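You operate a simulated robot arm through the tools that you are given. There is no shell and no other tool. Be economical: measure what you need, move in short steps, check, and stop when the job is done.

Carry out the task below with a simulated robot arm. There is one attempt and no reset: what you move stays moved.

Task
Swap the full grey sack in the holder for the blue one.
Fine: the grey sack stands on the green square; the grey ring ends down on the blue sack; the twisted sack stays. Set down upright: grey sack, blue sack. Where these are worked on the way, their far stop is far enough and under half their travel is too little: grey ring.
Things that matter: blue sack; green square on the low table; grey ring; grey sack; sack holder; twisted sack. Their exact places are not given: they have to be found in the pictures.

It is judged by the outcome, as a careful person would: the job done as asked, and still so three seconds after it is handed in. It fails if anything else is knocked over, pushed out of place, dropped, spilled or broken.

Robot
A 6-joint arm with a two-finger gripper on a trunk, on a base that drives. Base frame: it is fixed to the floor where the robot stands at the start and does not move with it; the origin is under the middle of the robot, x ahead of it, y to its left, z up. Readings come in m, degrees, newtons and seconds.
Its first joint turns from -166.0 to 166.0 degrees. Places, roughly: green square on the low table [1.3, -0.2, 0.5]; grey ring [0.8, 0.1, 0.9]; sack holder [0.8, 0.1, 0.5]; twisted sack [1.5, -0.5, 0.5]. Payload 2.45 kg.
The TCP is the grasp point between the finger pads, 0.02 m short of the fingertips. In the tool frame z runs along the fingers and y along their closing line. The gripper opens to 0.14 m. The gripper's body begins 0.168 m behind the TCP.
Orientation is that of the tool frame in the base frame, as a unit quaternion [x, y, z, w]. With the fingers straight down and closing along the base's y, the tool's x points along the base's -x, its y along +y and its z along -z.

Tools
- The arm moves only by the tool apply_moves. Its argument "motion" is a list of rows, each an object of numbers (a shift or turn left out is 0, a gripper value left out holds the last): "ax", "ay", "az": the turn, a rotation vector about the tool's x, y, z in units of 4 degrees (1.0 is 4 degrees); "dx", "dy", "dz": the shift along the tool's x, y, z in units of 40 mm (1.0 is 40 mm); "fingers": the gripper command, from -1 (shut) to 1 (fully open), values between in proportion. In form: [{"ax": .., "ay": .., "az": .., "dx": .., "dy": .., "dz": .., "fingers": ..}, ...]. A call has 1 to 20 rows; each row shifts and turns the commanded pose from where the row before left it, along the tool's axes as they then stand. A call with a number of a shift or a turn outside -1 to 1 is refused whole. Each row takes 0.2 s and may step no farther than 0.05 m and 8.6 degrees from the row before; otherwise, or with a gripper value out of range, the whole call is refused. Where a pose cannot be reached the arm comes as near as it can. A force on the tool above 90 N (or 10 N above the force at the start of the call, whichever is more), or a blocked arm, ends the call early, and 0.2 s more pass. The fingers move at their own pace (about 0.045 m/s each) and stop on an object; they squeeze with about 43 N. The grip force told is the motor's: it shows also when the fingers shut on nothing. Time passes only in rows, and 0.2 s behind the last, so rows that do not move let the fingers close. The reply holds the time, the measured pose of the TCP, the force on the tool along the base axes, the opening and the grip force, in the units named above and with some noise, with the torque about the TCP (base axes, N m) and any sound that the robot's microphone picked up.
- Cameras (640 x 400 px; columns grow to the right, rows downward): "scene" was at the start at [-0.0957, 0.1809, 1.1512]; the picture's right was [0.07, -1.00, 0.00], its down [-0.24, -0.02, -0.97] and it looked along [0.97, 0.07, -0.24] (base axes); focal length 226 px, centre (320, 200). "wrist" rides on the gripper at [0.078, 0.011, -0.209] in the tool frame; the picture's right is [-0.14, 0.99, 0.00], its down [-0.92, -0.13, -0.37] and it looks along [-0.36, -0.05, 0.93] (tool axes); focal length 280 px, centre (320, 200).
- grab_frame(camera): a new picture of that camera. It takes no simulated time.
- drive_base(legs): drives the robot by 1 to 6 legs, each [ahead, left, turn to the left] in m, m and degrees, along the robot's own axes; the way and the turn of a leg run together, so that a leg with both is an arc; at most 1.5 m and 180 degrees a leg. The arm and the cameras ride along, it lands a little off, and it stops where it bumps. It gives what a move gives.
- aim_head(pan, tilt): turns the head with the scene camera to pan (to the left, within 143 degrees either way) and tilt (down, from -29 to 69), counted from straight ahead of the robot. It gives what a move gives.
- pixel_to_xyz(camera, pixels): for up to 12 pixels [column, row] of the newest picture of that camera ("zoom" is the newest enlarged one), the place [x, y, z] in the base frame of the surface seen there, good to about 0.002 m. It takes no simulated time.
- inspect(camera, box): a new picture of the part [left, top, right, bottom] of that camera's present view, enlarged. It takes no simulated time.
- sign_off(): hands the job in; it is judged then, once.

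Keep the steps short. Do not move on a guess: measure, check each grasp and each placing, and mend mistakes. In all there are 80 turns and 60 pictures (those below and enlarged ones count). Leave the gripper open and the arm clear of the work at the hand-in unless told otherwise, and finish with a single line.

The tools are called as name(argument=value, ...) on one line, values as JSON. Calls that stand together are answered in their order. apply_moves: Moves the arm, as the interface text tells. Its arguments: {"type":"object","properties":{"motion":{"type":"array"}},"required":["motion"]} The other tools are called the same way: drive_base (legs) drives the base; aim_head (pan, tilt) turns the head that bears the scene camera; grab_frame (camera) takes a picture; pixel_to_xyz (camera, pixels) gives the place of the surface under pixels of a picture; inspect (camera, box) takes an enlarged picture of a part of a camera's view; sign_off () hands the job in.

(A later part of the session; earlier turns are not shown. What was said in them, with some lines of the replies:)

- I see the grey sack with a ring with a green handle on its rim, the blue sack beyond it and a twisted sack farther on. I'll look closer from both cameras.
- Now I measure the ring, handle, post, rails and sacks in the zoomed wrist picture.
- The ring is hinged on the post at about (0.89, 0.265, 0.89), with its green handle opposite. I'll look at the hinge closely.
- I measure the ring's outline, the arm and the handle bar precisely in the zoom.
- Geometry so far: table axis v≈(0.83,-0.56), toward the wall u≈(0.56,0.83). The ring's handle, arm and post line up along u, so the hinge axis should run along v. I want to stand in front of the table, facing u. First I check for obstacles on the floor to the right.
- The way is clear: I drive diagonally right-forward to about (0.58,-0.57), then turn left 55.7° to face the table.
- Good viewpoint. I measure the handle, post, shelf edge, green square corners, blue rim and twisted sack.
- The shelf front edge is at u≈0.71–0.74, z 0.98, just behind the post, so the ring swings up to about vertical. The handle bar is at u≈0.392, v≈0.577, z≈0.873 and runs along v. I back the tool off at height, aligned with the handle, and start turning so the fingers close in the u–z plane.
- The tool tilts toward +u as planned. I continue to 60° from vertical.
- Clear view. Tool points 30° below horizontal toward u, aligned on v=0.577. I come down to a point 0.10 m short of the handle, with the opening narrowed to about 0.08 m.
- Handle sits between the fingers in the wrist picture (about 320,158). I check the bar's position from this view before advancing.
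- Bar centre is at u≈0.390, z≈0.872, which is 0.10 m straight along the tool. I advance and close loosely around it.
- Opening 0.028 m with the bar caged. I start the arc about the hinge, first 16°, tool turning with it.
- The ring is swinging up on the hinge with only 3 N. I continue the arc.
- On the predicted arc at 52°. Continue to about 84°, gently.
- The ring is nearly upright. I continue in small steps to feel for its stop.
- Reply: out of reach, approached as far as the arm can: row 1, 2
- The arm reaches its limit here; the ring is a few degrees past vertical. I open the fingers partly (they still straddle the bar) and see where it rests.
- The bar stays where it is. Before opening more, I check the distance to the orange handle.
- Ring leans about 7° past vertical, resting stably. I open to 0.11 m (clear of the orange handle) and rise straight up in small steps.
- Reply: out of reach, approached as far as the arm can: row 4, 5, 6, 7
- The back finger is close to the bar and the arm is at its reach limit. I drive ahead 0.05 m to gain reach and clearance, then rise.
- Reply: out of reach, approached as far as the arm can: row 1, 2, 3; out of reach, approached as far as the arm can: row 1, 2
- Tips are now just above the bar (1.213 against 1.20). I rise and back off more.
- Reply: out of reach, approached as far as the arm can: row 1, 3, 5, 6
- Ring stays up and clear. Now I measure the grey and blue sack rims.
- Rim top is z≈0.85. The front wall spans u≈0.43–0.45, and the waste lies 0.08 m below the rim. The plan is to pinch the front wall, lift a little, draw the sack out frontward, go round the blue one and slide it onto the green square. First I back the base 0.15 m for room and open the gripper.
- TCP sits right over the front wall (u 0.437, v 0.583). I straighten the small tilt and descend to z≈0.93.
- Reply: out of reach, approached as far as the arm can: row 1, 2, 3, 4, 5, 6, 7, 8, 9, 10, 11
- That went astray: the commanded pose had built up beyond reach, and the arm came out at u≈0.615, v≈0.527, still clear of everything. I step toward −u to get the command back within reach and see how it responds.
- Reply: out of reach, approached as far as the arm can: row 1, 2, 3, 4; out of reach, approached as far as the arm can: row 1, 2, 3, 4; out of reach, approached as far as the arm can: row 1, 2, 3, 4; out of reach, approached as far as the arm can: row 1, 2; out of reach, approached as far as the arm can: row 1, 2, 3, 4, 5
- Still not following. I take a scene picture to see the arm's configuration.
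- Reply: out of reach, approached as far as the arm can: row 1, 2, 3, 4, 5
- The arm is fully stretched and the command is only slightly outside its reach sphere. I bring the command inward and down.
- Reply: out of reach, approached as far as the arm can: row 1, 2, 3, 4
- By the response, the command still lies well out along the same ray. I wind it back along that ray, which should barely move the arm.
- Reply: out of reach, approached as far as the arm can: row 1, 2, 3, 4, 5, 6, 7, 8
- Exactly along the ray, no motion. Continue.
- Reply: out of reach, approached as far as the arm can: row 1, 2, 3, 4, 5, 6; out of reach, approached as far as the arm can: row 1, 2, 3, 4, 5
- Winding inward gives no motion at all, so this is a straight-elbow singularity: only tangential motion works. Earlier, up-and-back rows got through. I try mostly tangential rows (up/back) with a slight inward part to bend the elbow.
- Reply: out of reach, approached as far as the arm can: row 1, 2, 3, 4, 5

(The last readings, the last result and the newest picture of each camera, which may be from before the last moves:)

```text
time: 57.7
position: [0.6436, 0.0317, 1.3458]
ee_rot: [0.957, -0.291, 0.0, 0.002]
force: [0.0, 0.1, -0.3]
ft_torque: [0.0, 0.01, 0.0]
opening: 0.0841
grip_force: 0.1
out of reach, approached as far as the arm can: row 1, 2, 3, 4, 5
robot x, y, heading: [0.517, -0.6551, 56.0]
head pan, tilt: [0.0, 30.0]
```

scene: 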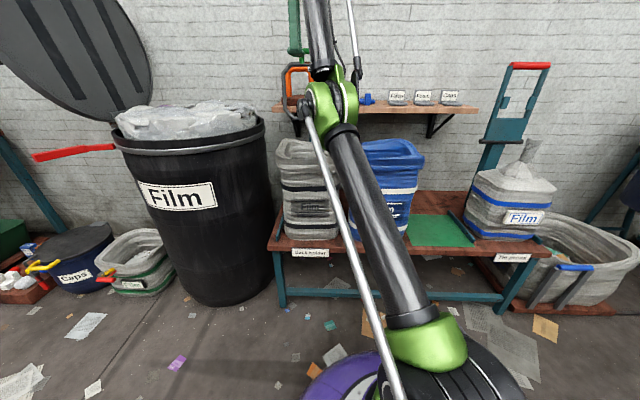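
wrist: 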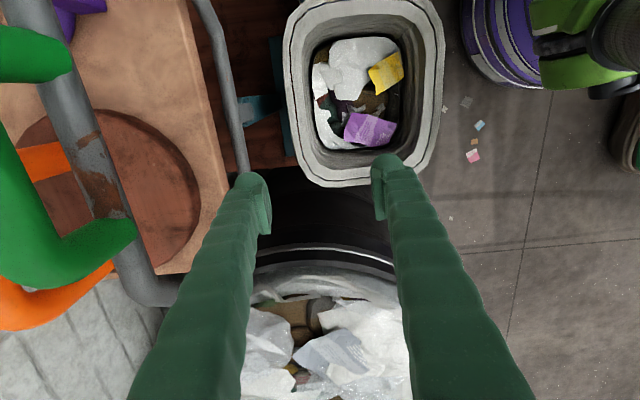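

Some inward progress this time (radius 1.034→1.022). I continue with up/back rows having a larger inward share.

apply_moves(motion=[{"dy": 0.8, "dx": 0.3, "dz": -0.2}, {"dy": 0.8, "dx": 0.3, "dz": -0.2}, {"dy": 0.8, "dx": 0.3, "dz": -0.2}, {"dy": 0.8, "dx": 0.3, "dz": -0.1}, {"dy": 0.8, "dx": 0.3, "dz": -0.1}, {"dy": 0.8, "dx": 0.3}, {}])

grab_frame(camera="scene")

```text
time: 59.3
position: [0.5976, -0.1584, 1.3958]
ee_rot: [0.957, -0.291, 0.001, 0.001]
force: [0.4, -0.3, -0.1]
ft_torque: [-0.02, -0.03, 0.03]
opening: 0.0838
grip_force: 0.1
out of reach, approached as far as the arm can: row 1, 2
robot x, y, heading: [0.5169, -0.6601, 55.9]
head pan, tilt: [0.0, 30.0]
```

```text
28 pictures are left
```

scene: 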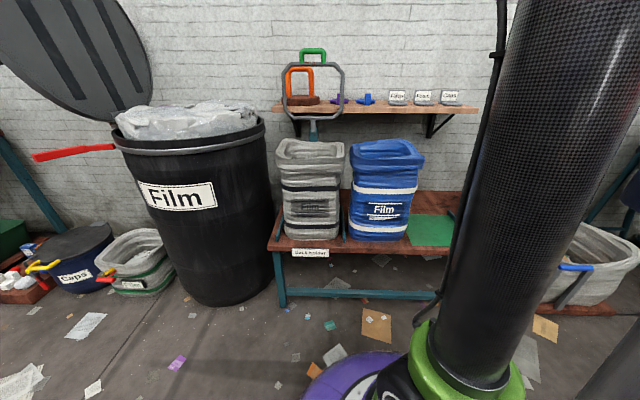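

Free again: TCP at u 0.203, v 0.584, z 1.396, and nothing has been disturbed. I go down in front of the sack, then forward over its front wall at z≈0.98.

apply_moves(motion=[{"dz": 1}, {"dz": 1}, {"dz": 1}, {"dz": 1}, {"dz": 1}, {"dz": 1}, {"dz": 1}, {"dz": 1}, {"dz": 1}, {"dz": 1}, {"dz": 0.4}, {"dy": -1}, {"dy": -1}, {"dy": -1}, {"dy": -1}, {"dy": -1}, {"dy": -0.95}, {}])

grab_frame(camera="wrist")

```text
time: 63.1
position: [0.731, 0.0375, 0.9779]
ee_rot: [0.957, -0.292, 0.0, 0.002]
force: [-0.1, -0.1, 0.9]
ft_torque: [0.01, -0.01, 0.01]
opening: 0.084
grip_force: 0.0
robot x, y, heading: [0.5178, -0.6524, 56.1]
head pan, tilt: [0.0, 30.0]
```

```text
27 pictures are left
```

wrist: 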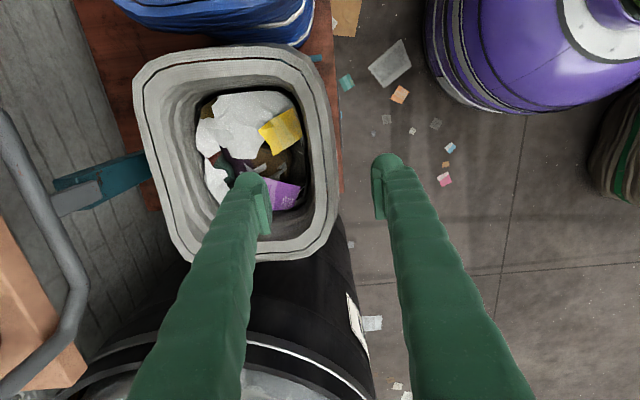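

The front wall lies between the fingers (columns 300–335 there). I descend to z≈0.825 and close.

apply_moves(motion=[{"dz": 0.8}, {"dz": 0.8}, {"dz": 0.8}, {"dz": 0.8}, {"dz": 0.6}, {}, {"fingers": -1}, {}, {}, {}, {}])

grab_frame(camera="wrist")

```text
time: 65.5
position: [0.7299, 0.0366, 0.827]
ee_rot: [0.956, -0.292, 0.001, 0.001]
force: [0.1, -0.2, -0.3]
ft_torque: [0.68, -0.47, -0.26]
opening: 0.0154
grip_force: 29.5
robot x, y, heading: [0.5174, -0.6617, 56.2]
head pan, tilt: [0.0, 30.0]
```

```text
26 pictures are left
```

wrist: 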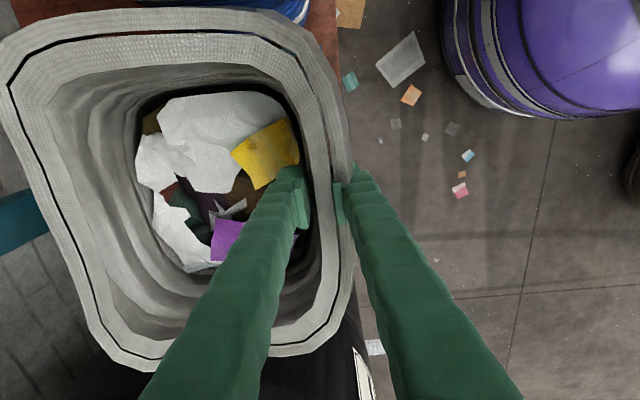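

The wall is gripped at 15 mm. I lift slowly 30 mm and look at the load.

apply_moves(motion=[{}, {}, {"dz": -0.25}, {"dz": -0.25}, {"dz": -0.25}, {}])

grab_frame(camera="scene")

```text
time: 66.9
position: [0.7303, 0.0382, 0.8574]
ee_rot: [0.957, -0.291, 0.0, 0.002]
force: [0.3, 0.2, -7.9]
ft_torque: [0.05, 0.12, -0.03]
opening: 0.0146
grip_force: 41.4
robot x, y, heading: [0.5218, -0.653, 56.1]
head pan, tilt: [0.0, 30.0]
```

```text
25 pictures are left
```

scene: 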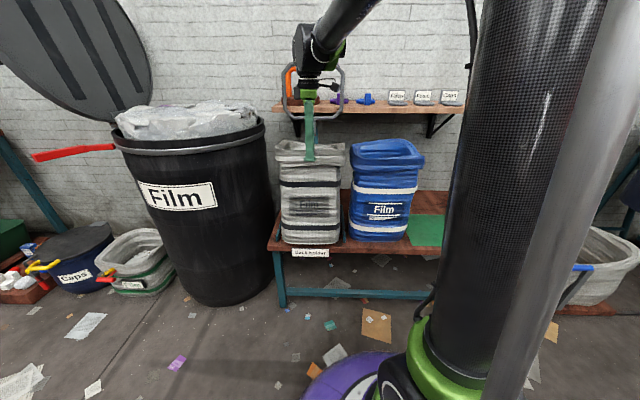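

Load 7.9 N. I lift 40 mm more and check whether it hangs upright.

apply_moves(motion=[{"dz": -0.35}, {"dz": -0.35}, {"dz": -0.35}, {}])

inspect(camera="scene", box=[240, 100, 460, 270])

grab_frame(camera="wrist")

```text
time: 67.9
position: [0.7295, 0.039, 0.8986]
ee_rot: [0.957, -0.292, 0.0, 0.002]
force: [0.2, -0.1, -9.2]
ft_torque: [-0.47, 0.32, 0.03]
opening: 0.0144
grip_force: 40.3
robot x, y, heading: [0.5147, -0.6605, 56.0]
head pan, tilt: [0.0, 30.0]
```

```text
2.35 times, centred on (350, 185) of scene
```

zoom: 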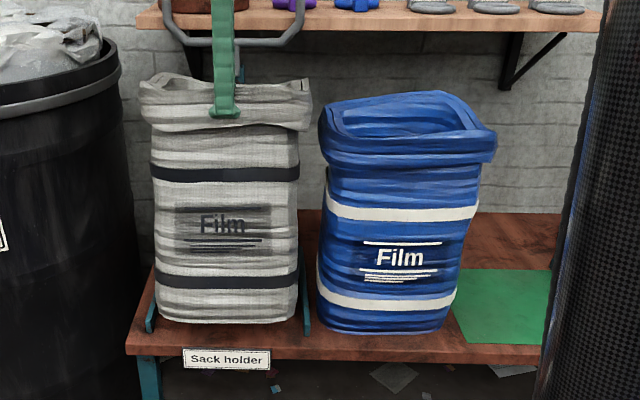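

```text
23 pictures are left
```

wrist: 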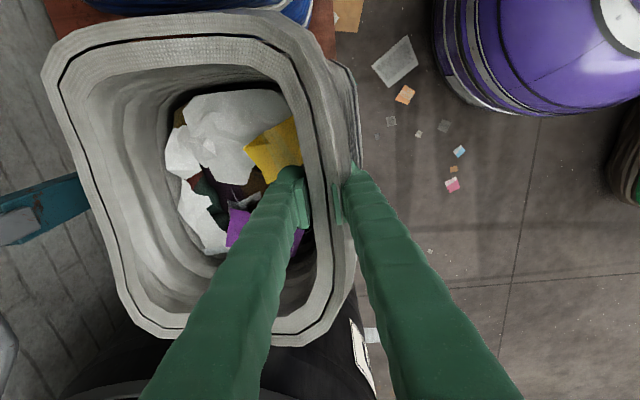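

It's lifted (9.2 N, torque 0.57). I measure the tilt via rim heights and the base edge.

pixel_to_xyz(camera="wrist", pixels=[[310, 110], [322, 130], [78, 130], [65, 100], [250, 330], [200, 25]])

pixel_to_xyz(camera="zoom", pixels=[[225, 320], [170, 315], [285, 315], [220, 180], [225, 140], [390, 328], [450, 300], [320, 130]])

```text
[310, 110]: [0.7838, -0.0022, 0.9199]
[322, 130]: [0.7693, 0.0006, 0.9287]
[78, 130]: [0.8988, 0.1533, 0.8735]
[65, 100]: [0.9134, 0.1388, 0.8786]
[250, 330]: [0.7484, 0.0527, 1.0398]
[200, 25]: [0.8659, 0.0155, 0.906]
```

```text
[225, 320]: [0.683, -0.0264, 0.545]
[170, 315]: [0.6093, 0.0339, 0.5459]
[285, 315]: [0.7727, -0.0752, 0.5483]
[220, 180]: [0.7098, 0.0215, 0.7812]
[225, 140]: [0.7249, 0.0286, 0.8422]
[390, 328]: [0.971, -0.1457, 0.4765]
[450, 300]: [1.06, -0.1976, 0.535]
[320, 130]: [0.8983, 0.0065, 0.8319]
```

The sack leans about 13° (bottom toward the front). I lift 25 mm more and tilt the tool 13° to bring it upright, then re-measure.

apply_moves(motion=[{"dz": -0.3}, {"dz": -0.3}, {"ax": 0.5}, {"ax": 0.5}, {"ax": 0.5}, {"ax": 0.5}, {"ax": 0.5}, {"ax": 0.5}, {"ax": 0.3}, {}])

inspect(camera="scene", box=[240, 100, 460, 270])

pixel_to_xyz(camera="zoom", pixels=[[225, 310], [170, 305], [285, 305], [220, 170], [220, 230], [160, 250], [295, 280], [180, 75], [280, 78]])

```text
time: 70.1
position: [0.7317, 0.0389, 0.9223]
ee_rot: [0.95, -0.29, 0.033, -0.108]
force: [0.9, -0.4, -10.1]
ft_torque: [-0.82, 0.51, -0.01]
opening: 0.0149
grip_force: 40.5
robot x, y, heading: [0.519, -0.6583, 56.1]
head pan, tilt: [0.0, 30.0]
```

```text
2.35 times, centred on (350, 185) of scene
```

zoom: 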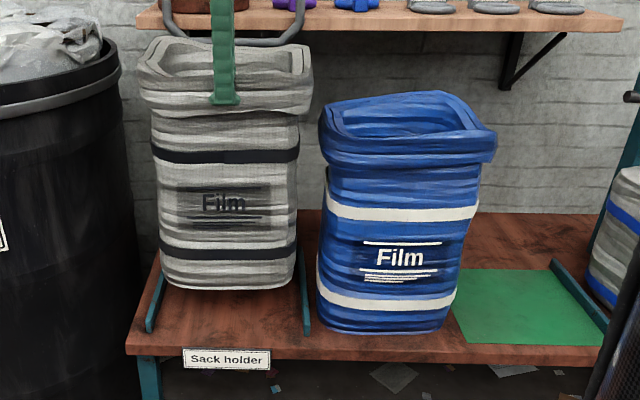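

```text
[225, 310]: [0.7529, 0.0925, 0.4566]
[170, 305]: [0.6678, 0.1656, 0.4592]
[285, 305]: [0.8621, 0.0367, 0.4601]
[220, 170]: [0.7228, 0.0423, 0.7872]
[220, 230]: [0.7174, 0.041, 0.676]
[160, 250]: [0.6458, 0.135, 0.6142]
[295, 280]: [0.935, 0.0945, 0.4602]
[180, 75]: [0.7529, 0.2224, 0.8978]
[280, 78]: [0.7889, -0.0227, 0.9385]
```

Upright now: the front face is vertical at u≈0.437 and the bottom is about 0.56, above the rails. I measure the gap limits: blue sack's right edge, the square's corners, the right rail and the twisted sack.

pixel_to_xyz(camera="zoom", pixels=[[494, 140], [484, 170], [460, 290], [456, 268], [470, 342], [605, 348], [550, 272], [580, 290], [596, 305], [588, 265], [612, 200], [556, 264]])

apply_moves(motion=[{"dy": 0.73, "dz": -0.169}, {"dy": 0.73, "dz": -0.169}, {"dy": 0.73, "dz": -0.169}, {"dy": 0.73, "dz": -0.169}, {"dy": 0.73, "dz": -0.169}, {"dy": 0.73, "dz": -0.169}, {"dy": 0.73, "dz": -0.169}, {"dy": 0.73, "dz": -0.169}, {"dy": 0.73, "dz": -0.169}, {}])

grab_frame(camera="scene")

```text
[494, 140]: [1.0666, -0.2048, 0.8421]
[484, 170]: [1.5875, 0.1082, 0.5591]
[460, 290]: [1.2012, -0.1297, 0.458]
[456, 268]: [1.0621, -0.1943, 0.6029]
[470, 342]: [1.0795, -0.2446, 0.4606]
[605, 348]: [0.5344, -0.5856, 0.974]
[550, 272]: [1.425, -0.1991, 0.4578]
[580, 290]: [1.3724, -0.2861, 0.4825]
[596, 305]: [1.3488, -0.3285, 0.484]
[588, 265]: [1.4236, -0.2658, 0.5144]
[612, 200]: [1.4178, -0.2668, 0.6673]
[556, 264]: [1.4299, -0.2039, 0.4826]
```

```text
time: 72.3
position: [0.581, -0.1851, 0.9241]
ee_rot: [0.95, -0.29, 0.035, -0.109]
force: [0.1, -0.7, -10.4]
ft_torque: [-0.8, 0.49, -0.01]
opening: 0.0145
grip_force: 40.6
robot x, y, heading: [0.519, -0.6561, 56.2]
head pan, tilt: [0.0, 30.0]
```

```text
21 pictures are left
```

scene: 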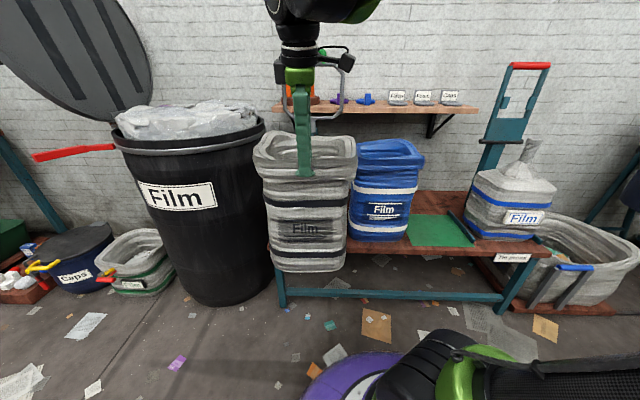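

Holding steady. Target: sack centre at v≈1.168, u≈0.523, i.e. TCP v 1.171, u 0.425. I draw back 20 mm more and then slide right along v in front of the blue sack.

apply_moves(motion=[{"dy": 0.487, "dz": -0.113}, {"dx": 0.5}, {"dx": 0.8}, {"dx": 0.83}, {"dx": 0.83}, {"dx": 0.83}, {"dx": 0.83}, {"dx": 0.83}, {"dx": 0.83}, {"dx": 0.83}, {"dx": 0.83}, {"dx": 0.83}, {"dx": 0.83}, {"dx": 0.83}, {"dx": 0.83}, {"dx": 0.83}, {"dx": 0.83}, {"dx": 0.83}, {"dx": 0.83}, {}])

grab_frame(camera="scene")

```text
time: 74.9
position: [0.8001, -0.3392, 0.9228]
ee_rot: [0.974, -0.196, 0.022, -0.112]
force: [0.0, 1.0, -10.0]
ft_torque: [-0.89, 0.37, 0.0]
opening: 0.0149
grip_force: 41.2
robot x, y, heading: [0.5195, -0.6517, 56.3]
head pan, tilt: [0.0, 30.0]
stopped in row 12: the arm was blocked; the commanded pose is now the measured one
```

```text
20 pictures are left
```

scene: 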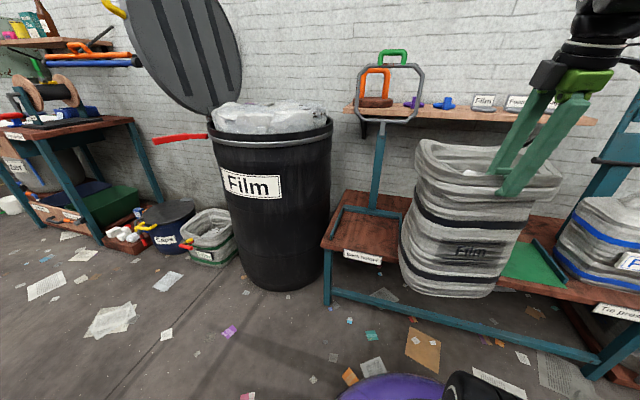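

The arm was blocked partway and the view has shifted slightly. I check the head camera pose against known points, and take a wrist view for the sack's state.

grab_frame(camera="wrist")

pixel_to_xyz(camera="scene", pixels=[[380, 130], [400, 55], [470, 290], [455, 200], [430, 150], [560, 175], [520, 250], [585, 205]])

```text
19 pictures are left
```

wrist: 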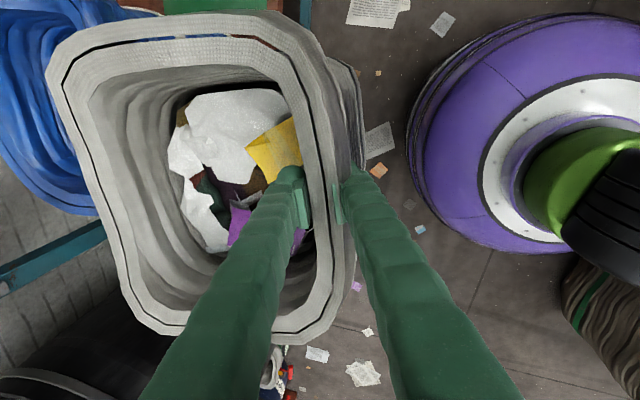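

```text
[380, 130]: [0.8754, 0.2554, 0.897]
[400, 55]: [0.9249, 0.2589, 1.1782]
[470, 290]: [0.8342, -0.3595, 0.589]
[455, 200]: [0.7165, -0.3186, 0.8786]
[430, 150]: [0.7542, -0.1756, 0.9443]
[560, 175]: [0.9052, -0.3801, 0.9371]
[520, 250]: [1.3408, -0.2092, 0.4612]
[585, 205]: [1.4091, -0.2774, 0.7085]
```

The sack is held fine and nothing is touched, but the arm's folded posture blocks sideways travel. I'll let the base carry the sack: back 0.08 m, then right 0.318 m.

drive_base(legs=[[-0.08, 0, 0], [0, -0.318, 0]])

grab_frame(camera="scene")

```text
time: 77.7
position: [1.0233, -0.584, 0.9235]
ee_rot: [0.973, -0.2, 0.023, -0.111]
force: [0.0, -0.7, -9.3]
ft_torque: [-0.88, 0.37, -0.01]
opening: 0.0152
grip_force: 41.2
robot x, y, heading: [0.7365, -0.9005, 55.9]
head pan, tilt: [0.0, 30.0]
```

```text
18 pictures are left
```

scene: 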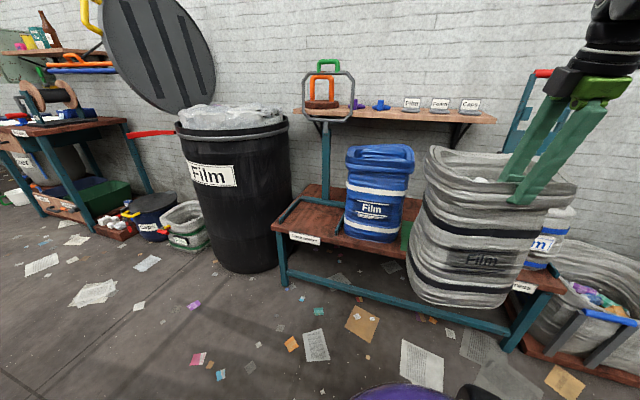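

The sack is now in front of the green square (TCP u 0.088, v 1.175) and the blue sack is undisturbed. I extend 0.1 m forward and turn the sack back 10.7° to square it with the table.

apply_moves(motion=[{"dy": -0.6, "dz": 0.14, "dx": 0.116}, {"dy": -0.6, "dz": 0.14, "dx": 0.116}, {"dy": -0.6, "dz": 0.14, "dx": 0.116}, {"dy": -0.6, "dz": 0.14, "dx": 0.116}, {"ay": 0.15, "az": 0.65}, {"ay": 0.15, "az": 0.65}, {"ay": 0.15, "az": 0.65}, {"ay": 0.15, "az": 0.65}, {}])

grab_frame(camera="wrist")

```text
time: 79.7
position: [1.0784, -0.5004, 0.9225]
ee_rot: [0.951, -0.289, 0.033, -0.108]
force: [0.1, 1.0, -9.9]
ft_torque: [-0.75, 0.52, 0.02]
opening: 0.0148
grip_force: 40.6
robot x, y, heading: [0.7365, -0.9023, 56.3]
head pan, tilt: [0.0, 30.0]
```

```text
17 pictures are left
```

wrist: 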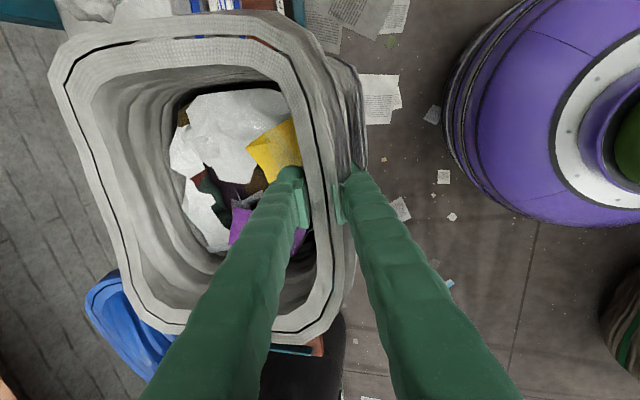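

Squared up (azimuth 56.1°). TCP u 0.188, v 1.174. I measure the clearances against the blue and twisted sacks from here.

pixel_to_xyz(camera="wrist", pixels=[[110, 285], [92, 300], [150, 370], [180, 20], [210, 15], [60, 60], [180, 328], [95, 8], [240, 25], [140, 300]])

pixel_to_xyz(camera="scene", pixels=[[410, 170], [407, 160], [404, 215], [405, 240]])

```text
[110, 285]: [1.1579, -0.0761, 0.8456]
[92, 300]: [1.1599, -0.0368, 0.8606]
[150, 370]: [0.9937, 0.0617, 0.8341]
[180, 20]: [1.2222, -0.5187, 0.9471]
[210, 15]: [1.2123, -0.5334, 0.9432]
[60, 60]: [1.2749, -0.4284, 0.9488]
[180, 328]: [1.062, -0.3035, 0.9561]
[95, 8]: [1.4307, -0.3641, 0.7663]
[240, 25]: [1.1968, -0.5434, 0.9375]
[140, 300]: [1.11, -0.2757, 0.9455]
```

```text
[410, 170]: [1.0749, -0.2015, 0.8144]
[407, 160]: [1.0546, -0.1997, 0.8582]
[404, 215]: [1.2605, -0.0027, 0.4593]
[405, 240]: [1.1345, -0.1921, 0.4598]
```

Grey spans v 1.050–1.305, blue ends at 1.005 and twisted begins at 1.324. I shift 13 mm left, then move 0.24 m forward over the square.

apply_moves(motion=[{"dx": -0.33}, {"dy": -0.73, "dz": 0.169}, {"dy": -0.73, "dz": 0.169}, {"dy": -0.73, "dz": 0.169}, {"dy": -0.73, "dz": 0.169}, {"dy": -0.73, "dz": 0.169}, {"dy": -0.73, "dz": 0.169}, {"dy": -0.73, "dz": 0.169}, {"dy": -0.73, "dz": 0.169}, {}])

grab_frame(camera="wrist")

grab_frame(camera="scene")

```text
time: 81.9
position: [1.201, -0.295, 0.9201]
ee_rot: [0.95, -0.289, 0.033, -0.109]
force: [0.4, 0.1, -8.7]
ft_torque: [-0.79, 0.53, 0.0]
opening: 0.015
grip_force: 40.6
robot x, y, heading: [0.736, -0.9021, 55.9]
head pan, tilt: [0.0, 30.0]
```

```text
16 pictures are left
```

wrist: 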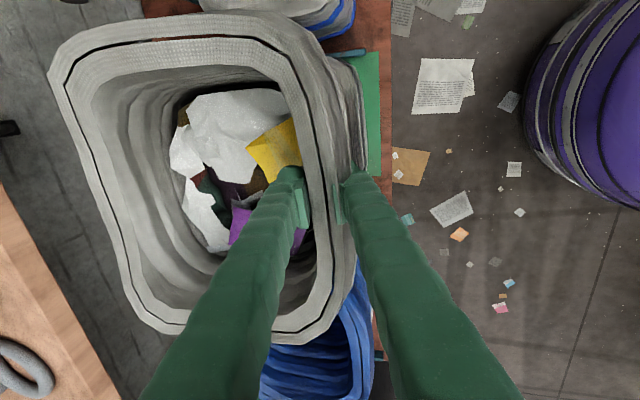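

```text
15 pictures are left
```

scene: 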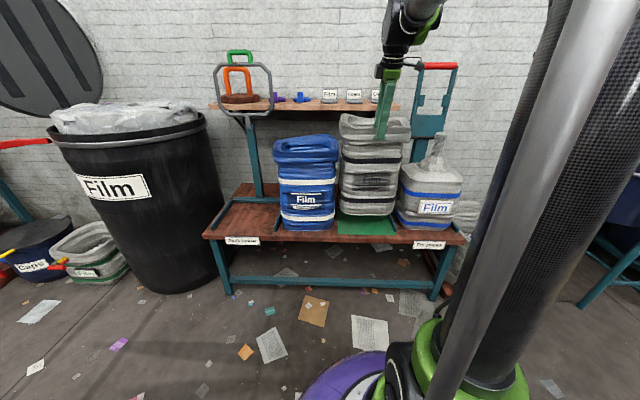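

Over the square and clear on both sides. I lower 80 mm.

apply_moves(motion=[{"dz": 0.487, "dy": 0.1125}, {"dz": 0.487, "dy": 0.1125}, {"dz": 0.487, "dy": 0.1125}, {"dz": 0.487, "dy": 0.1125}, {}])

apply_moves(motion=[{"dz": 0.146, "dy": 0.034}, {"dz": 0.146, "dy": 0.034}, {}])

inspect(camera="scene", box=[260, 90, 480, 260])

```text
time: 83.1
position: [1.2025, -0.2951, 0.8423]
ee_rot: [0.95, -0.289, 0.033, -0.108]
force: [0.0, -0.3, -10.2]
ft_torque: [-0.77, 0.48, -0.02]
opening: 0.015
grip_force: 41.7
robot x, y, heading: [0.7361, -0.9027, 56.0]
head pan, tilt: [0.0, 30.0]
```

```text
time: 83.9
position: [1.203, -0.2943, 0.8297]
ee_rot: [0.95, -0.29, 0.033, -0.109]
force: [-0.3, -0.2, -9.6]
ft_torque: [-0.79, 0.48, 0.01]
opening: 0.0151
grip_force: 41.2
robot x, y, heading: [0.7365, -0.9021, 55.9]
head pan, tilt: [0.0, 30.0]
```

```text
2.35 times, centred on (370, 175) of scene
```

zoom: 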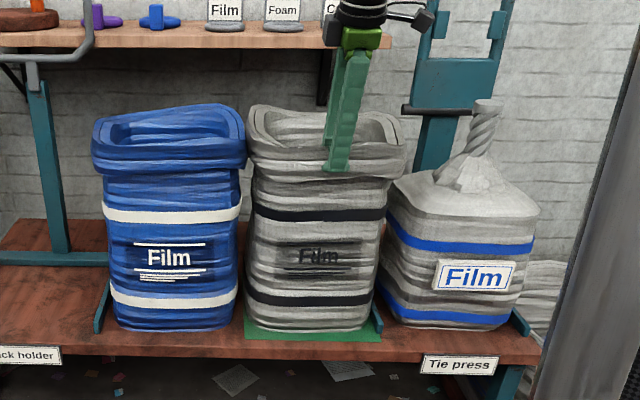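

Nearly down. I lower in 3–4 mm steps until the load goes off.

apply_moves(motion=[{"dz": 0.085, "dy": 0.02}, {"dz": 0.085, "dy": 0.02}, {}])

apply_moves(motion=[{"dz": 0.075, "dy": 0.017}, {}])

```text
time: 84.7
position: [1.201, -0.2956, 0.8256]
ee_rot: [0.95, -0.289, 0.033, -0.109]
force: [4.3, -2.6, 54.0]
ft_torque: [-0.89, 0.74, 0.06]
opening: 0.0153
grip_force: 41.1
robot x, y, heading: [0.7386, -0.9021, 56.0]
head pan, tilt: [0.0, 30.0]
```

```text
time: 85.3
position: [1.2008, -0.2955, 0.8219]
ee_rot: [0.95, -0.29, 0.034, -0.109]
force: [4.9, -3.0, 54.2]
ft_torque: [-1.14, 0.83, -0.13]
opening: 0.0154
grip_force: 41.2
robot x, y, heading: [0.7384, -0.9021, 56.0]
head pan, tilt: [0.0, 30.0]
```

Contact with the table. I ease up 3 mm and release.

apply_moves(motion=[{"dz": -0.09, "dy": -0.02}, {}, {"fingers": -0.6}, {"fingers": -0.3}, {"fingers": 0.0}, {}, {}])

inspect(camera="scene", box=[260, 90, 480, 260])

```text
time: 86.9
position: [1.2019, -0.2947, 0.8245]
ee_rot: [0.95, -0.29, 0.033, -0.108]
force: [0.2, 0.1, 0.2]
ft_torque: [0.0, 0.01, 0.02]
opening: 0.0701
grip_force: 0.0
robot x, y, heading: [0.7369, -0.9038, 55.8]
head pan, tilt: [0.0, 30.0]
```

```text
2.35 times, centred on (370, 175) of scene
```

zoom: 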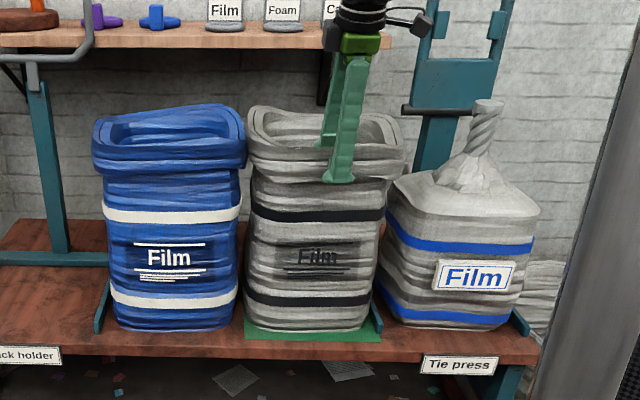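

The grey sack stands upright on the green square. I rise straight out, set the tool vertical again, then drive left 0.32 m to serve blue sack and holder.

apply_moves(motion=[{"dz": -0.6, "dy": -0.14}, {"dz": -0.8, "dy": -0.18}, {"dz": -0.8, "dy": -0.18}, {"dz": -0.8, "dy": -0.18}, {"dz": -0.6, "dy": -0.14}, {"ax": -0.9}, {"ax": -0.9}, {"ax": -0.9}, {"ax": -0.45}, {"dy": 0.8}, {"dy": 0.8}, {"dy": 0.8}, {}])

drive_base(legs=[[0, 0.3, 0]])

grab_frame(camera="wrist")

```text
time: 89.7
position: [1.149, -0.3741, 0.9712]
ee_rot: [0.956, -0.292, 0.001, -0.003]
force: [0.0, 0.2, 0.7]
ft_torque: [0.01, -0.02, -0.02]
opening: 0.0702
grip_force: 0.1
robot x, y, heading: [0.7368, -0.8996, 56.1]
head pan, tilt: [0.0, 30.0]
```

```text
time: 91.7
position: [0.9024, -0.2088, 0.9704]
ee_rot: [0.956, -0.292, 0.002, -0.003]
force: [-0.7, -0.3, -0.7]
ft_torque: [0.02, -0.01, -0.01]
opening: 0.0701
grip_force: 0.0
robot x, y, heading: [0.4903, -0.7336, 55.8]
head pan, tilt: [0.0, 30.0]
```

```text
12 pictures are left
```

wrist: 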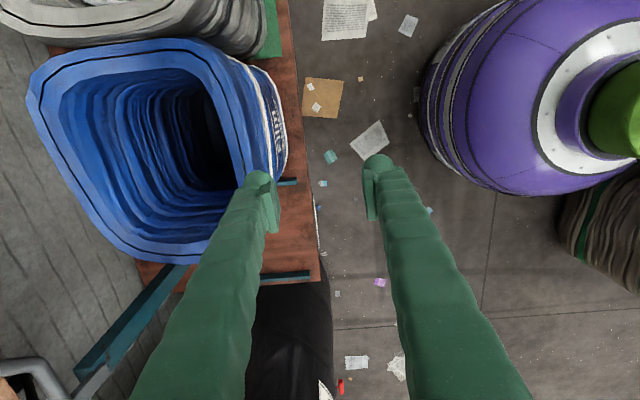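

Now I measure the blue rim and the holder's rails.

pixel_to_xyz(camera="wrist", pixels=[[222, 100], [232, 130], [236, 100], [205, 90], [45, 100], [140, 45], [150, 250], [212, 62], [290, 182], [300, 276], [160, 290], [200, 150]])

inspect(camera="wrist", box=[20, 20, 320, 300])

```text
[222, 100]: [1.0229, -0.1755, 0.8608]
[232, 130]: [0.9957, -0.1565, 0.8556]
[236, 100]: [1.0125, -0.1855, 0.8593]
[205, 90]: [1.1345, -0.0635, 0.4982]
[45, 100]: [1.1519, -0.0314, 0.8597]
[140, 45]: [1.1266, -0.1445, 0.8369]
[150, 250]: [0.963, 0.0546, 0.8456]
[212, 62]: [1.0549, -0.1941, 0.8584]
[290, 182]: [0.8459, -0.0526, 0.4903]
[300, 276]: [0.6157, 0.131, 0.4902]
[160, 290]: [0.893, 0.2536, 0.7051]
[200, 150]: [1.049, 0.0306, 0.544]
```

```text
1.43 times, centred on (170, 160) of wrist
```

zoom: 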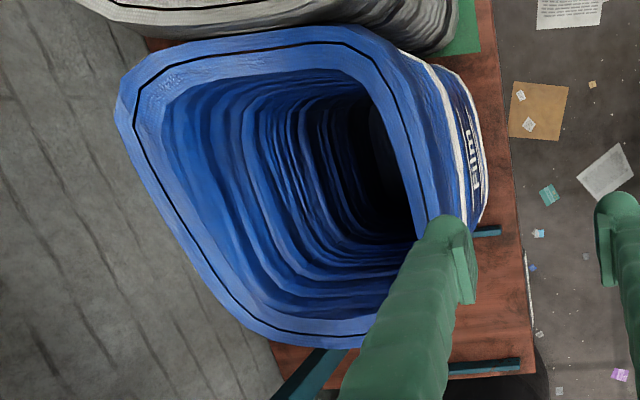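

Blue front wall centre is at u≈0.426 (mid v≈0.89), rim z 0.86. The holder's rails are at v 0.437 and 0.731. I move over the wall, descend and grip.

apply_moves(motion=[{"dx": 0.62, "dy": -0.4}, {"dy": -0.7}, {"dy": -0.7}, {"dy": -0.6}, {}, {"dz": 0.8}, {"dz": 0.8}, {"dz": 0.8}, {"dz": 0.8}, {"dz": 0.3}, {}, {"fingers": -1}, {}, {}, {}, {}])

grab_frame(camera="wrist")

```text
time: 95.1
position: [0.9769, -0.1423, 0.8324]
ee_rot: [0.956, -0.293, 0.0, -0.003]
force: [-1.3, -0.2, -0.4]
ft_torque: [0.05, 0.11, 0.09]
opening: 0.017
grip_force: 41.1
robot x, y, heading: [0.49, -0.733, 55.5]
head pan, tilt: [0.0, 30.0]
```

```text
10 pictures are left
```

wrist: 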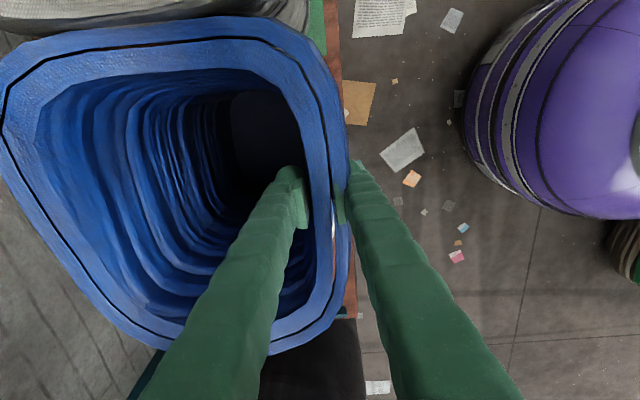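

Gripped at 17 mm. I lift 80 mm.

apply_moves(motion=[{"dz": -0.25}, {"dz": -0.25}, {"dz": -0.3}, {"dz": -0.4}, {"dz": -0.4}, {"dz": -0.4}, {}])

inspect(camera="scene", box=[230, 70, 470, 270])

pixel_to_xyz(camera="wrist", pixels=[[318, 130], [18, 130]])

```text
time: 96.7
position: [0.976, -0.1423, 0.911]
ee_rot: [0.956, -0.293, 0.001, -0.003]
force: [-0.9, 0.3, -1.2]
ft_torque: [-0.11, 0.09, -0.01]
opening: 0.0167
grip_force: 42.1
robot x, y, heading: [0.4916, -0.7346, 56.1]
head pan, tilt: [0.0, 30.0]
```

```text
2.00 times, centred on (350, 170) of scene
```

zoom: 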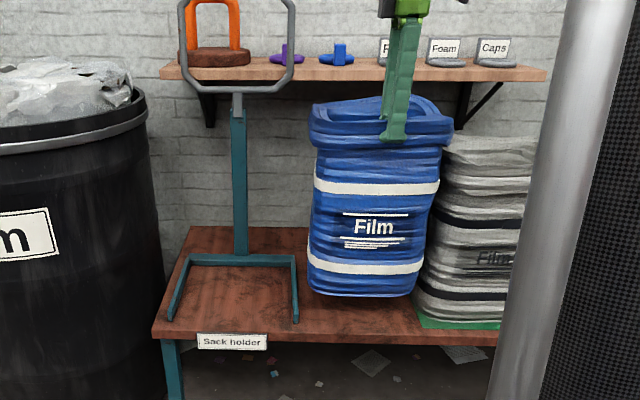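

```text
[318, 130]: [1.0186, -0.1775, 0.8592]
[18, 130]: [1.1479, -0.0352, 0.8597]
```

Light (≈1.2 N), apparently upright. I check its verticality and the back bar of the holder.

pixel_to_xyz(camera="zoom", pixels=[[370, 185], [365, 265], [360, 291], [315, 270], [430, 200], [410, 270], [240, 260], [295, 270], [178, 275], [450, 140], [312, 140]])

```text
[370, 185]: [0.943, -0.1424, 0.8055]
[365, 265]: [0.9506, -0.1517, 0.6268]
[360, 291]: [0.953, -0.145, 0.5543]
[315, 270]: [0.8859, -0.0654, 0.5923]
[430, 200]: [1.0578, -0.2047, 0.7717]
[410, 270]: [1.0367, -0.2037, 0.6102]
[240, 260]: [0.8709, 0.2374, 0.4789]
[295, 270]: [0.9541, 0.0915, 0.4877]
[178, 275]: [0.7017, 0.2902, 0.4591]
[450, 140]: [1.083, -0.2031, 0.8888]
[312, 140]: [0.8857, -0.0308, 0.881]
```

Vertical. The bottom is about 0.54, above the rail tops (0.49), so I carry it straight left 0.309 m and 20 mm forward.

apply_moves(motion=[{"dx": -0.5}, {"dx": -0.7}, {"dx": -0.7}, {"dx": -0.7}, {"dx": -0.7}, {"dx": -0.7}, {"dx": -0.7}, {"dx": -0.7}, {"dx": -0.7}, {"dx": -0.7}, {"dx": -0.6}, {"dx": -0.3, "dy": -0.25}, {"dy": -0.25}, {}])

inspect(camera="scene", box=[230, 70, 470, 270])

pixel_to_xyz(camera="zoom", pixels=[[235, 190], [235, 270], [235, 290], [180, 270], [285, 270], [170, 130], [310, 130]])

```text
time: 99.7
position: [0.7333, 0.0466, 0.913]
ee_rot: [0.956, -0.292, 0.002, -0.003]
force: [-0.1, 0.3, -1.6]
ft_torque: [-0.09, 0.1, -0.02]
opening: 0.0166
grip_force: 42.3
robot x, y, heading: [0.4897, -0.7346, 56.0]
head pan, tilt: [0.0, 30.0]
```

```text
2.00 times, centred on (350, 170) of scene
```

zoom: 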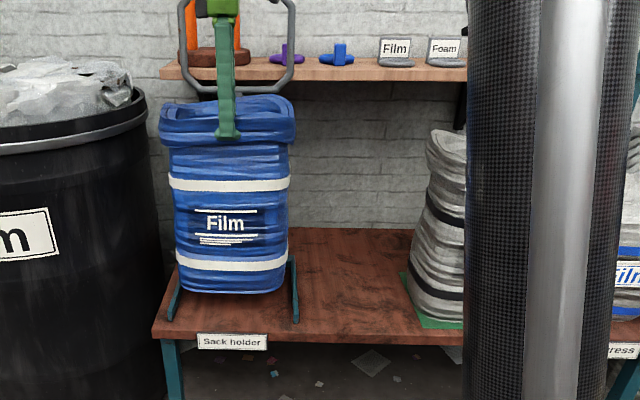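

```text
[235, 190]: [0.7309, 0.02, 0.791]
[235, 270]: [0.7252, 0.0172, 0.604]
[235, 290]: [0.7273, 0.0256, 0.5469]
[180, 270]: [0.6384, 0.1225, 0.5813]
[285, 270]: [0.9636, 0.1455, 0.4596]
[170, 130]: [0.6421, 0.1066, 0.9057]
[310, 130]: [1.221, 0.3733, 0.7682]
```

Centred between the rails (left bottom edge v 0.461 against rail 0.44). I lower it to the board.

apply_moves(motion=[{"dz": 0.4}, {"dz": 0.4}, {"dz": 0.4}, {"dz": 0.4}, {"dz": 0.25}, {}])

apply_moves(motion=[{"dz": 0.08}, {"dz": 0.08}, {}])

```text
time: 101.1
position: [0.7338, 0.0461, 0.8372]
ee_rot: [0.956, -0.292, 0.001, -0.004]
force: [0.8, -1.1, -0.4]
ft_torque: [-0.02, 0.05, 0.03]
opening: 0.0164
grip_force: 42.5
robot x, y, heading: [0.4922, -0.7333, 56.0]
head pan, tilt: [0.0, 30.0]
```

```text
time: 101.9
position: [0.7332, 0.0452, 0.8325]
ee_rot: [0.956, -0.293, 0.002, -0.003]
force: [-0.7, -1.4, 13.0]
ft_torque: [-0.01, 0.04, 0.03]
opening: 0.0167
grip_force: 41.8
robot x, y, heading: [0.4899, -0.7339, 56.0]
head pan, tilt: [0.0, 30.0]
```

Down on the board (13 N contact). I release, rise clear to z≈1.1 and pull back, then drive ahead 0.20 m for the ring.

apply_moves(motion=[{"dz": -0.05}, {"fingers": -0.5}, {"fingers": 0.0}, {}, {}, {"dz": -0.6}, {"dz": -0.8}, {"dz": -0.9}, {"dz": -0.9}, {"dy": 0.8, "dz": -0.5}, {"dy": 0.8, "dz": -0.5}, {"dy": 0.8, "dz": -0.5}, {"dy": 0.8, "dz": -0.5}, {"dz": -0.8}, {"dz": -0.8}, {}])

drive_base(legs=[[0.2, 0, 0]])

grab_frame(camera="wrist")

```text
time: 105.3
position: [0.6598, -0.0611, 1.1054]
ee_rot: [0.957, -0.292, 0.001, -0.003]
force: [-0.9, 0.8, -0.1]
ft_torque: [0.0, -0.01, 0.01]
opening: 0.0699
grip_force: 0.0
robot x, y, heading: [0.4899, -0.7346, 56.0]
head pan, tilt: [0.0, 30.0]
```

```text
time: 106.9
position: [0.7716, 0.1033, 1.1047]
ee_rot: [0.956, -0.293, 0.001, -0.004]
force: [0.1, -0.4, 0.3]
ft_torque: [0.02, 0.0, -0.02]
opening: 0.0699
grip_force: 0.0
robot x, y, heading: [0.605, -0.5716, 55.7]
head pan, tilt: [0.0, 30.0]
```

```text
7 pictures are left
```

wrist: 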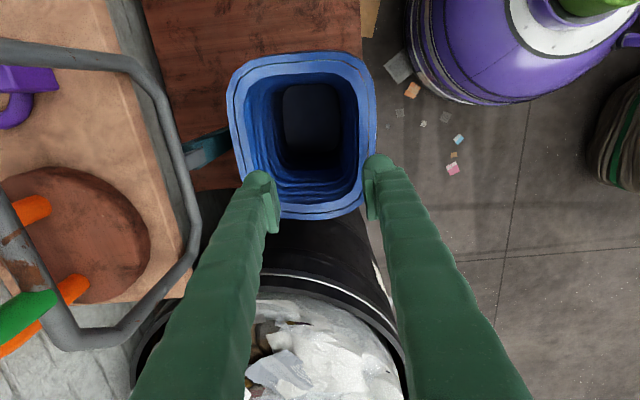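

Blue stands well in the holder. For better reach at the ring I drive ahead 0.06 m, then tilt the tool to 65° below horizontal, narrow the fingers to 0.05 m and rise.

drive_base(legs=[[0.06, 0, 0]])

apply_moves(motion=[{"ax": 0.9, "fingers": -0.285}, {"ax": 0.9}, {"ax": 0.9}, {"ax": 0.9}, {"ax": 0.9}, {"ax": 0.9}, {"ax": 0.85}, {"dz": -0.89, "dy": -0.415}, {"dz": -0.89, "dy": -0.415}, {"dz": -0.89, "dy": -0.415}, {"dz": -0.89, "dy": -0.415}, {}])

```text
time: 107.9
position: [0.8043, 0.1525, 1.1044]
ee_rot: [0.956, -0.292, 0.001, -0.003]
force: [0.5, -0.4, 0.5]
ft_torque: [0.01, 0.02, -0.02]
opening: 0.0701
grip_force: 0.0
robot x, y, heading: [0.6362, -0.5238, 55.9]
head pan, tilt: [0.0, 30.0]
```

```text
time: 110.5
position: [0.8037, 0.151, 1.2613]
ee_rot: [0.933, -0.286, 0.064, -0.21]
force: [-0.9, 0.2, -0.5]
ft_torque: [0.01, 0.0, 0.02]
opening: 0.0501
grip_force: 0.1
robot x, y, heading: [0.6342, -0.5219, 55.9]
head pan, tilt: [0.0, 30.0]
```

No reach trouble. Forward 0.12 m to just above and in front of the bar.

apply_moves(motion=[{"dz": 0.32, "dy": -0.68, "dx": -0.12}, {"dz": 0.32, "dy": -0.68}, {"dz": 0.32, "dy": -0.68}, {"dz": 0.31, "dy": -0.68}, {}])

grab_frame(camera="wrist")

pixel_to_xyz(camera="wrist", pixels=[[300, 150], [310, 150], [320, 150], [310, 120], [300, 190], [320, 190], [330, 150]])

```text
time: 111.7
position: [0.8676, 0.2537, 1.2621]
ee_rot: [0.933, -0.285, 0.065, -0.21]
force: [0.7, -1.0, -0.1]
ft_torque: [0.03, -0.04, -0.02]
opening: 0.0499
grip_force: 0.0
robot x, y, heading: [0.6373, -0.5199, 56.0]
head pan, tilt: [0.0, 30.0]
```

```text
6 pictures are left
```

wrist: 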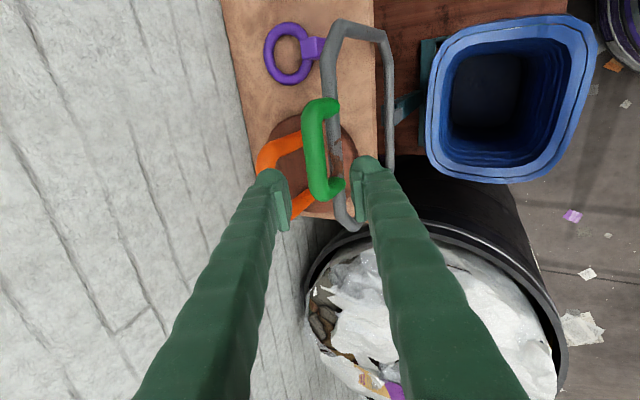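

```text
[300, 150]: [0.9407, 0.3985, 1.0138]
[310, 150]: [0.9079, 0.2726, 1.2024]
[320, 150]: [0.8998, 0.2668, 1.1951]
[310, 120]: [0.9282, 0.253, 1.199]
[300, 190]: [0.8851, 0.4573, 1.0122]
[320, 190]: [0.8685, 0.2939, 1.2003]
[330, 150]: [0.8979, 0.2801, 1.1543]
```

Bar centre is at (u 0.733, z 1.189), right on the tool's line. I advance 70 mm and close loosely around it.

apply_moves(motion=[{"dz": 0.6}, {"dz": 0.6}, {"dz": 0.57}, {}, {"fingers": -0.58}, {}, {}])

grab_frame(camera="wrist")

```text
time: 113.3
position: [0.8843, 0.281, 1.1991]
ee_rot: [0.933, -0.285, 0.064, -0.211]
force: [0.3, 0.3, 0.5]
ft_torque: [-0.02, 0.01, 0.0]
opening: 0.0298
grip_force: 0.1
robot x, y, heading: [0.6384, -0.5224, 55.9]
head pan, tilt: [0.0, 30.0]
```

```text
5 pictures are left
```

wrist: 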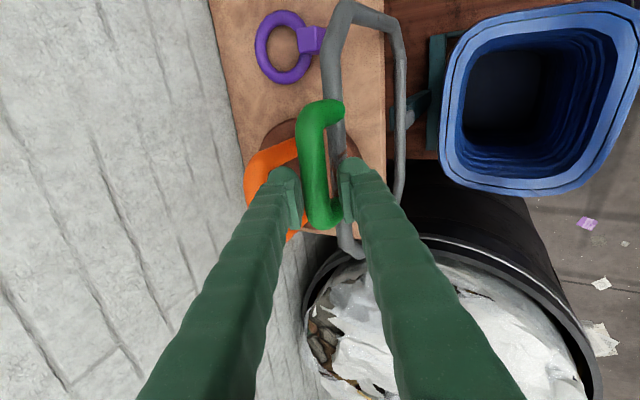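

The bar is caged. I start the reverse arc, first 24°, gently.

apply_moves(motion=[{"dz": -0.27, "dy": 0.473, "ax": 0.365}, {"dz": -0.249, "dy": 0.485, "ax": 0.365}, {"dz": -0.227, "dy": 0.495, "ax": 0.365}, {"dz": -0.205, "dy": 0.505, "ax": 0.365}, {"dz": -0.183, "dy": 0.513, "ax": 0.365}, {"dz": -0.159, "dy": 0.521, "ax": 0.365}, {}])

```text
time: 114.9
position: [0.8117, 0.1732, 1.1851]
ee_rot: [0.914, -0.279, 0.086, -0.281]
force: [-0.2, -0.4, 0.4]
ft_torque: [0.01, 0.01, -0.03]
opening: 0.0297
grip_force: 0.5
robot x, y, heading: [0.6375, -0.5199, 55.6]
head pan, tilt: [0.0, 30.0]
```

On the arc at about 72°. Continue.

apply_moves(motion=[{"dz": -0.136, "dy": 0.528, "ax": 0.365}, {"dz": -0.112, "dy": 0.533, "ax": 0.365}, {"dz": -0.089, "dy": 0.538, "ax": 0.365}, {"dz": -0.065, "dy": 0.541, "ax": 0.365}, {"dz": -0.041, "dy": 0.543, "ax": 0.365}, {"dz": -0.017, "dy": 0.545, "ax": 0.365}, {"dz": 0.008, "dy": 0.545, "ax": 0.365}, {"dz": 0.031, "dy": 0.544, "ax": 0.365}, {}])

grab_frame(camera="wrist")

```text
time: 116.9
position: [0.7321, 0.0535, 1.0903]
ee_rot: [0.881, -0.269, 0.114, -0.373]
force: [-0.1, -2.3, -1.0]
ft_torque: [-0.05, 0.02, -0.03]
opening: 0.031
grip_force: 1.2
robot x, y, heading: [0.6333, -0.5194, 55.9]
head pan, tilt: [0.0, 30.0]
```

```text
4 pictures are left
```

wrist: 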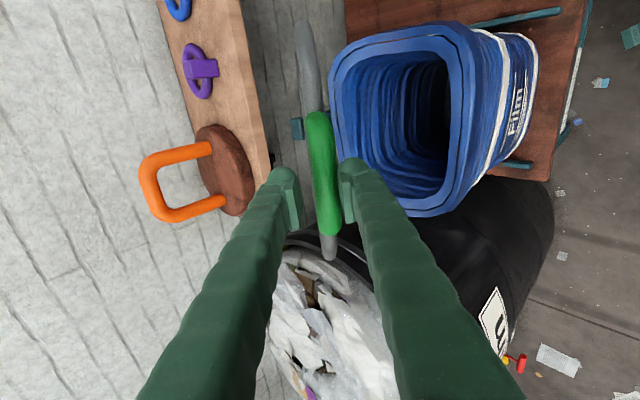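

The ring follows at about 40°. Continue to about 8°.

apply_moves(motion=[{"dz": 0.056, "dy": 0.542, "ax": 0.365}, {"dz": 0.08, "dy": 0.539, "ax": 0.365}, {"dz": 0.103, "dy": 0.535, "ax": 0.365}, {"dz": 0.127, "dy": 0.53, "ax": 0.365}, {"dz": 0.15, "dy": 0.524, "ax": 0.365}, {"dz": 0.174, "dy": 0.517, "ax": 0.365}, {"dz": 0.196, "dy": 0.508, "ax": 0.365}, {"dz": 0.218, "dy": 0.499, "ax": 0.365}, {}])

apply_moves(motion=[{"dz": 0.12, "dy": 0.245, "ax": 0.18}, {"dz": 0.12, "dy": 0.245, "ax": 0.18}, {}])

```text
time: 118.9
position: [0.6922, -0.0058, 0.9325]
ee_rot: [0.838, -0.256, 0.141, -0.461]
force: [0.1, -2.3, -2.2]
ft_torque: [-0.03, 0.01, -0.04]
opening: 0.0315
grip_force: 1.6
robot x, y, heading: [0.6376, -0.5233, 55.9]
head pan, tilt: [0.0, 30.0]
```

```text
time: 119.7
position: [0.6912, -0.0072, 0.9105]
ee_rot: [0.832, -0.254, 0.144, -0.471]
force: [-0.3, -2.0, -2.6]
ft_torque: [0.01, 0.06, -0.03]
opening: 0.0313
grip_force: 1.2
robot x, y, heading: [0.6367, -0.5177, 55.8]
head pan, tilt: [0.0, 30.0]
```

About 30 mm left. I lower in small steps, watching the load pass to the sack.

apply_moves(motion=[{"dz": 0.125, "dy": 0.217}, {"dz": 0.125, "dy": 0.217}, {}])

apply_moves(motion=[{"dz": 0.1, "dy": 0.173}, {}])

inspect(camera="wrist", box=[200, 0, 520, 250])

```text
time: 120.5
position: [0.6914, -0.0075, 0.8913]
ee_rot: [0.832, -0.254, 0.144, -0.471]
force: [0.0, -2.6, -3.5]
ft_torque: [-0.03, 0.01, -0.01]
opening: 0.0317
grip_force: 1.6
robot x, y, heading: [0.6354, -0.5186, 56.0]
head pan, tilt: [0.0, 30.0]
```

```text
time: 121.1
position: [0.6913, -0.0085, 0.8823]
ee_rot: [0.832, -0.255, 0.143, -0.471]
force: [0.2, -0.9, -0.5]
ft_torque: [-0.03, 0.0, 0.03]
opening: 0.0296
grip_force: 0.1
robot x, y, heading: [0.6352, -0.5196, 56.0]
head pan, tilt: [0.0, 30.0]
```

```text
1.60 times, centred on (360, 125) of wrist
```

zoom: 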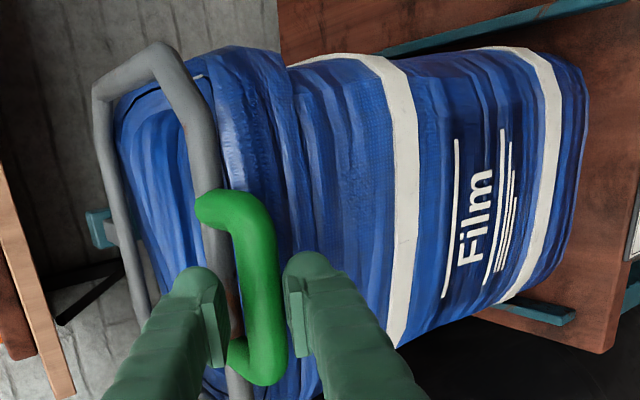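

The load has gone off (0.5 N), so the ring rests on the blue rim. I open the fingers and withdraw along the tool axis.

apply_moves(motion=[{"dz": 0.04, "dy": 0.07}, {"fingers": -0.2}, {"fingers": 0.0}, {}, {"dz": -0.5}, {"dz": -0.7}, {"dz": -0.7}, {"dz": -0.7}, {"dz": -0.7}, {}])

drive_base(legs=[[-0.25, 0, 0]])

grab_frame(camera="wrist")

pixel_to_xyz(camera="wrist", pixels=[[320, 160], [315, 150], [300, 140], [270, 120], [350, 150]])

```text
time: 123.3
position: [0.628, -0.1021, 0.9484]
ee_rot: [0.832, -0.254, 0.144, -0.471]
force: [0.3, -0.1, -0.1]
ft_torque: [0.02, -0.01, -0.01]
opening: 0.0701
grip_force: 0.0
robot x, y, heading: [0.6372, -0.5213, 56.4]
head pan, tilt: [0.0, 30.0]
```

```text
time: 125.1
position: [0.4889, -0.3072, 0.948]
ee_rot: [0.833, -0.253, 0.143, -0.471]
force: [-0.4, -0.3, 0.0]
ft_torque: [-0.01, -0.01, -0.01]
opening: 0.0697
grip_force: 0.1
robot x, y, heading: [0.4968, -0.7282, 56.1]
head pan, tilt: [0.0, 30.0]
```

```text
2 pictures are left
```

wrist: 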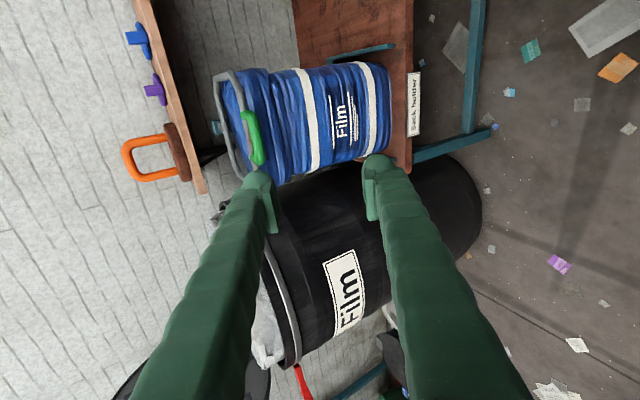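

```text
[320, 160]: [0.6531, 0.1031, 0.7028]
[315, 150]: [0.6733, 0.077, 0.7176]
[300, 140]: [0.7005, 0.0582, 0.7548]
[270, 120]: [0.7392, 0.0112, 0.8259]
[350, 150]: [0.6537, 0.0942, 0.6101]
```

The ring is down on the blue sack. I take one last overview to check the grey and twisted sacks, and measure the ring height.

pixel_to_xyz(camera="wrist", pixels=[[250, 140], [246, 118], [240, 100], [222, 100], [230, 172]])

apply_moves(motion=[{"fingers": 1}, {}, {}])

grab_frame(camera="scene")

```text
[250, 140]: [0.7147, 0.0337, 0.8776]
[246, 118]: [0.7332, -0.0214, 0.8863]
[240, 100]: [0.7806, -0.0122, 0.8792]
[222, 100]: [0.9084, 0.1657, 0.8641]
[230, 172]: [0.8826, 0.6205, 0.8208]
```

```text
time: 125.9
position: [0.4892, -0.3076, 0.9493]
ee_rot: [0.833, -0.253, 0.143, -0.471]
force: [0.3, -0.2, 0.3]
ft_torque: [0.01, 0.0, -0.02]
opening: 0.1397
grip_force: 0.3
robot x, y, heading: [0.4951, -0.7262, 56.2]
head pan, tilt: [0.0, 30.0]
```

```text
1 pictures are left
```

scene: 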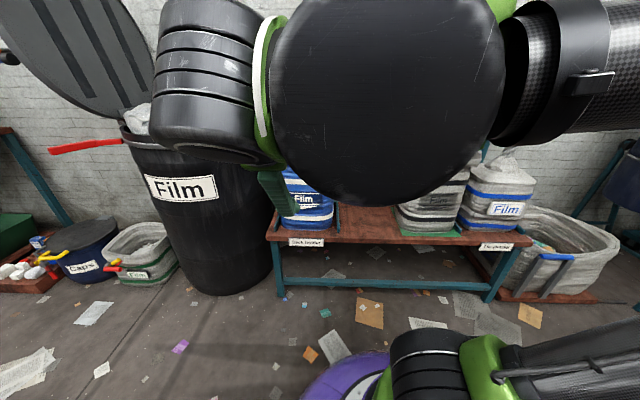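

The ring is back at its down height (about 0.88). Grey stands on the green square, the twisted sack is untouched, the gripper is open and clear. I hand in.

sign_off()

```text
The job is handed in.
```

The grey sack stands upright on the green square, the blue sack stands upright in the holder with the grey ring down on it, and the twisted sack was not touched.
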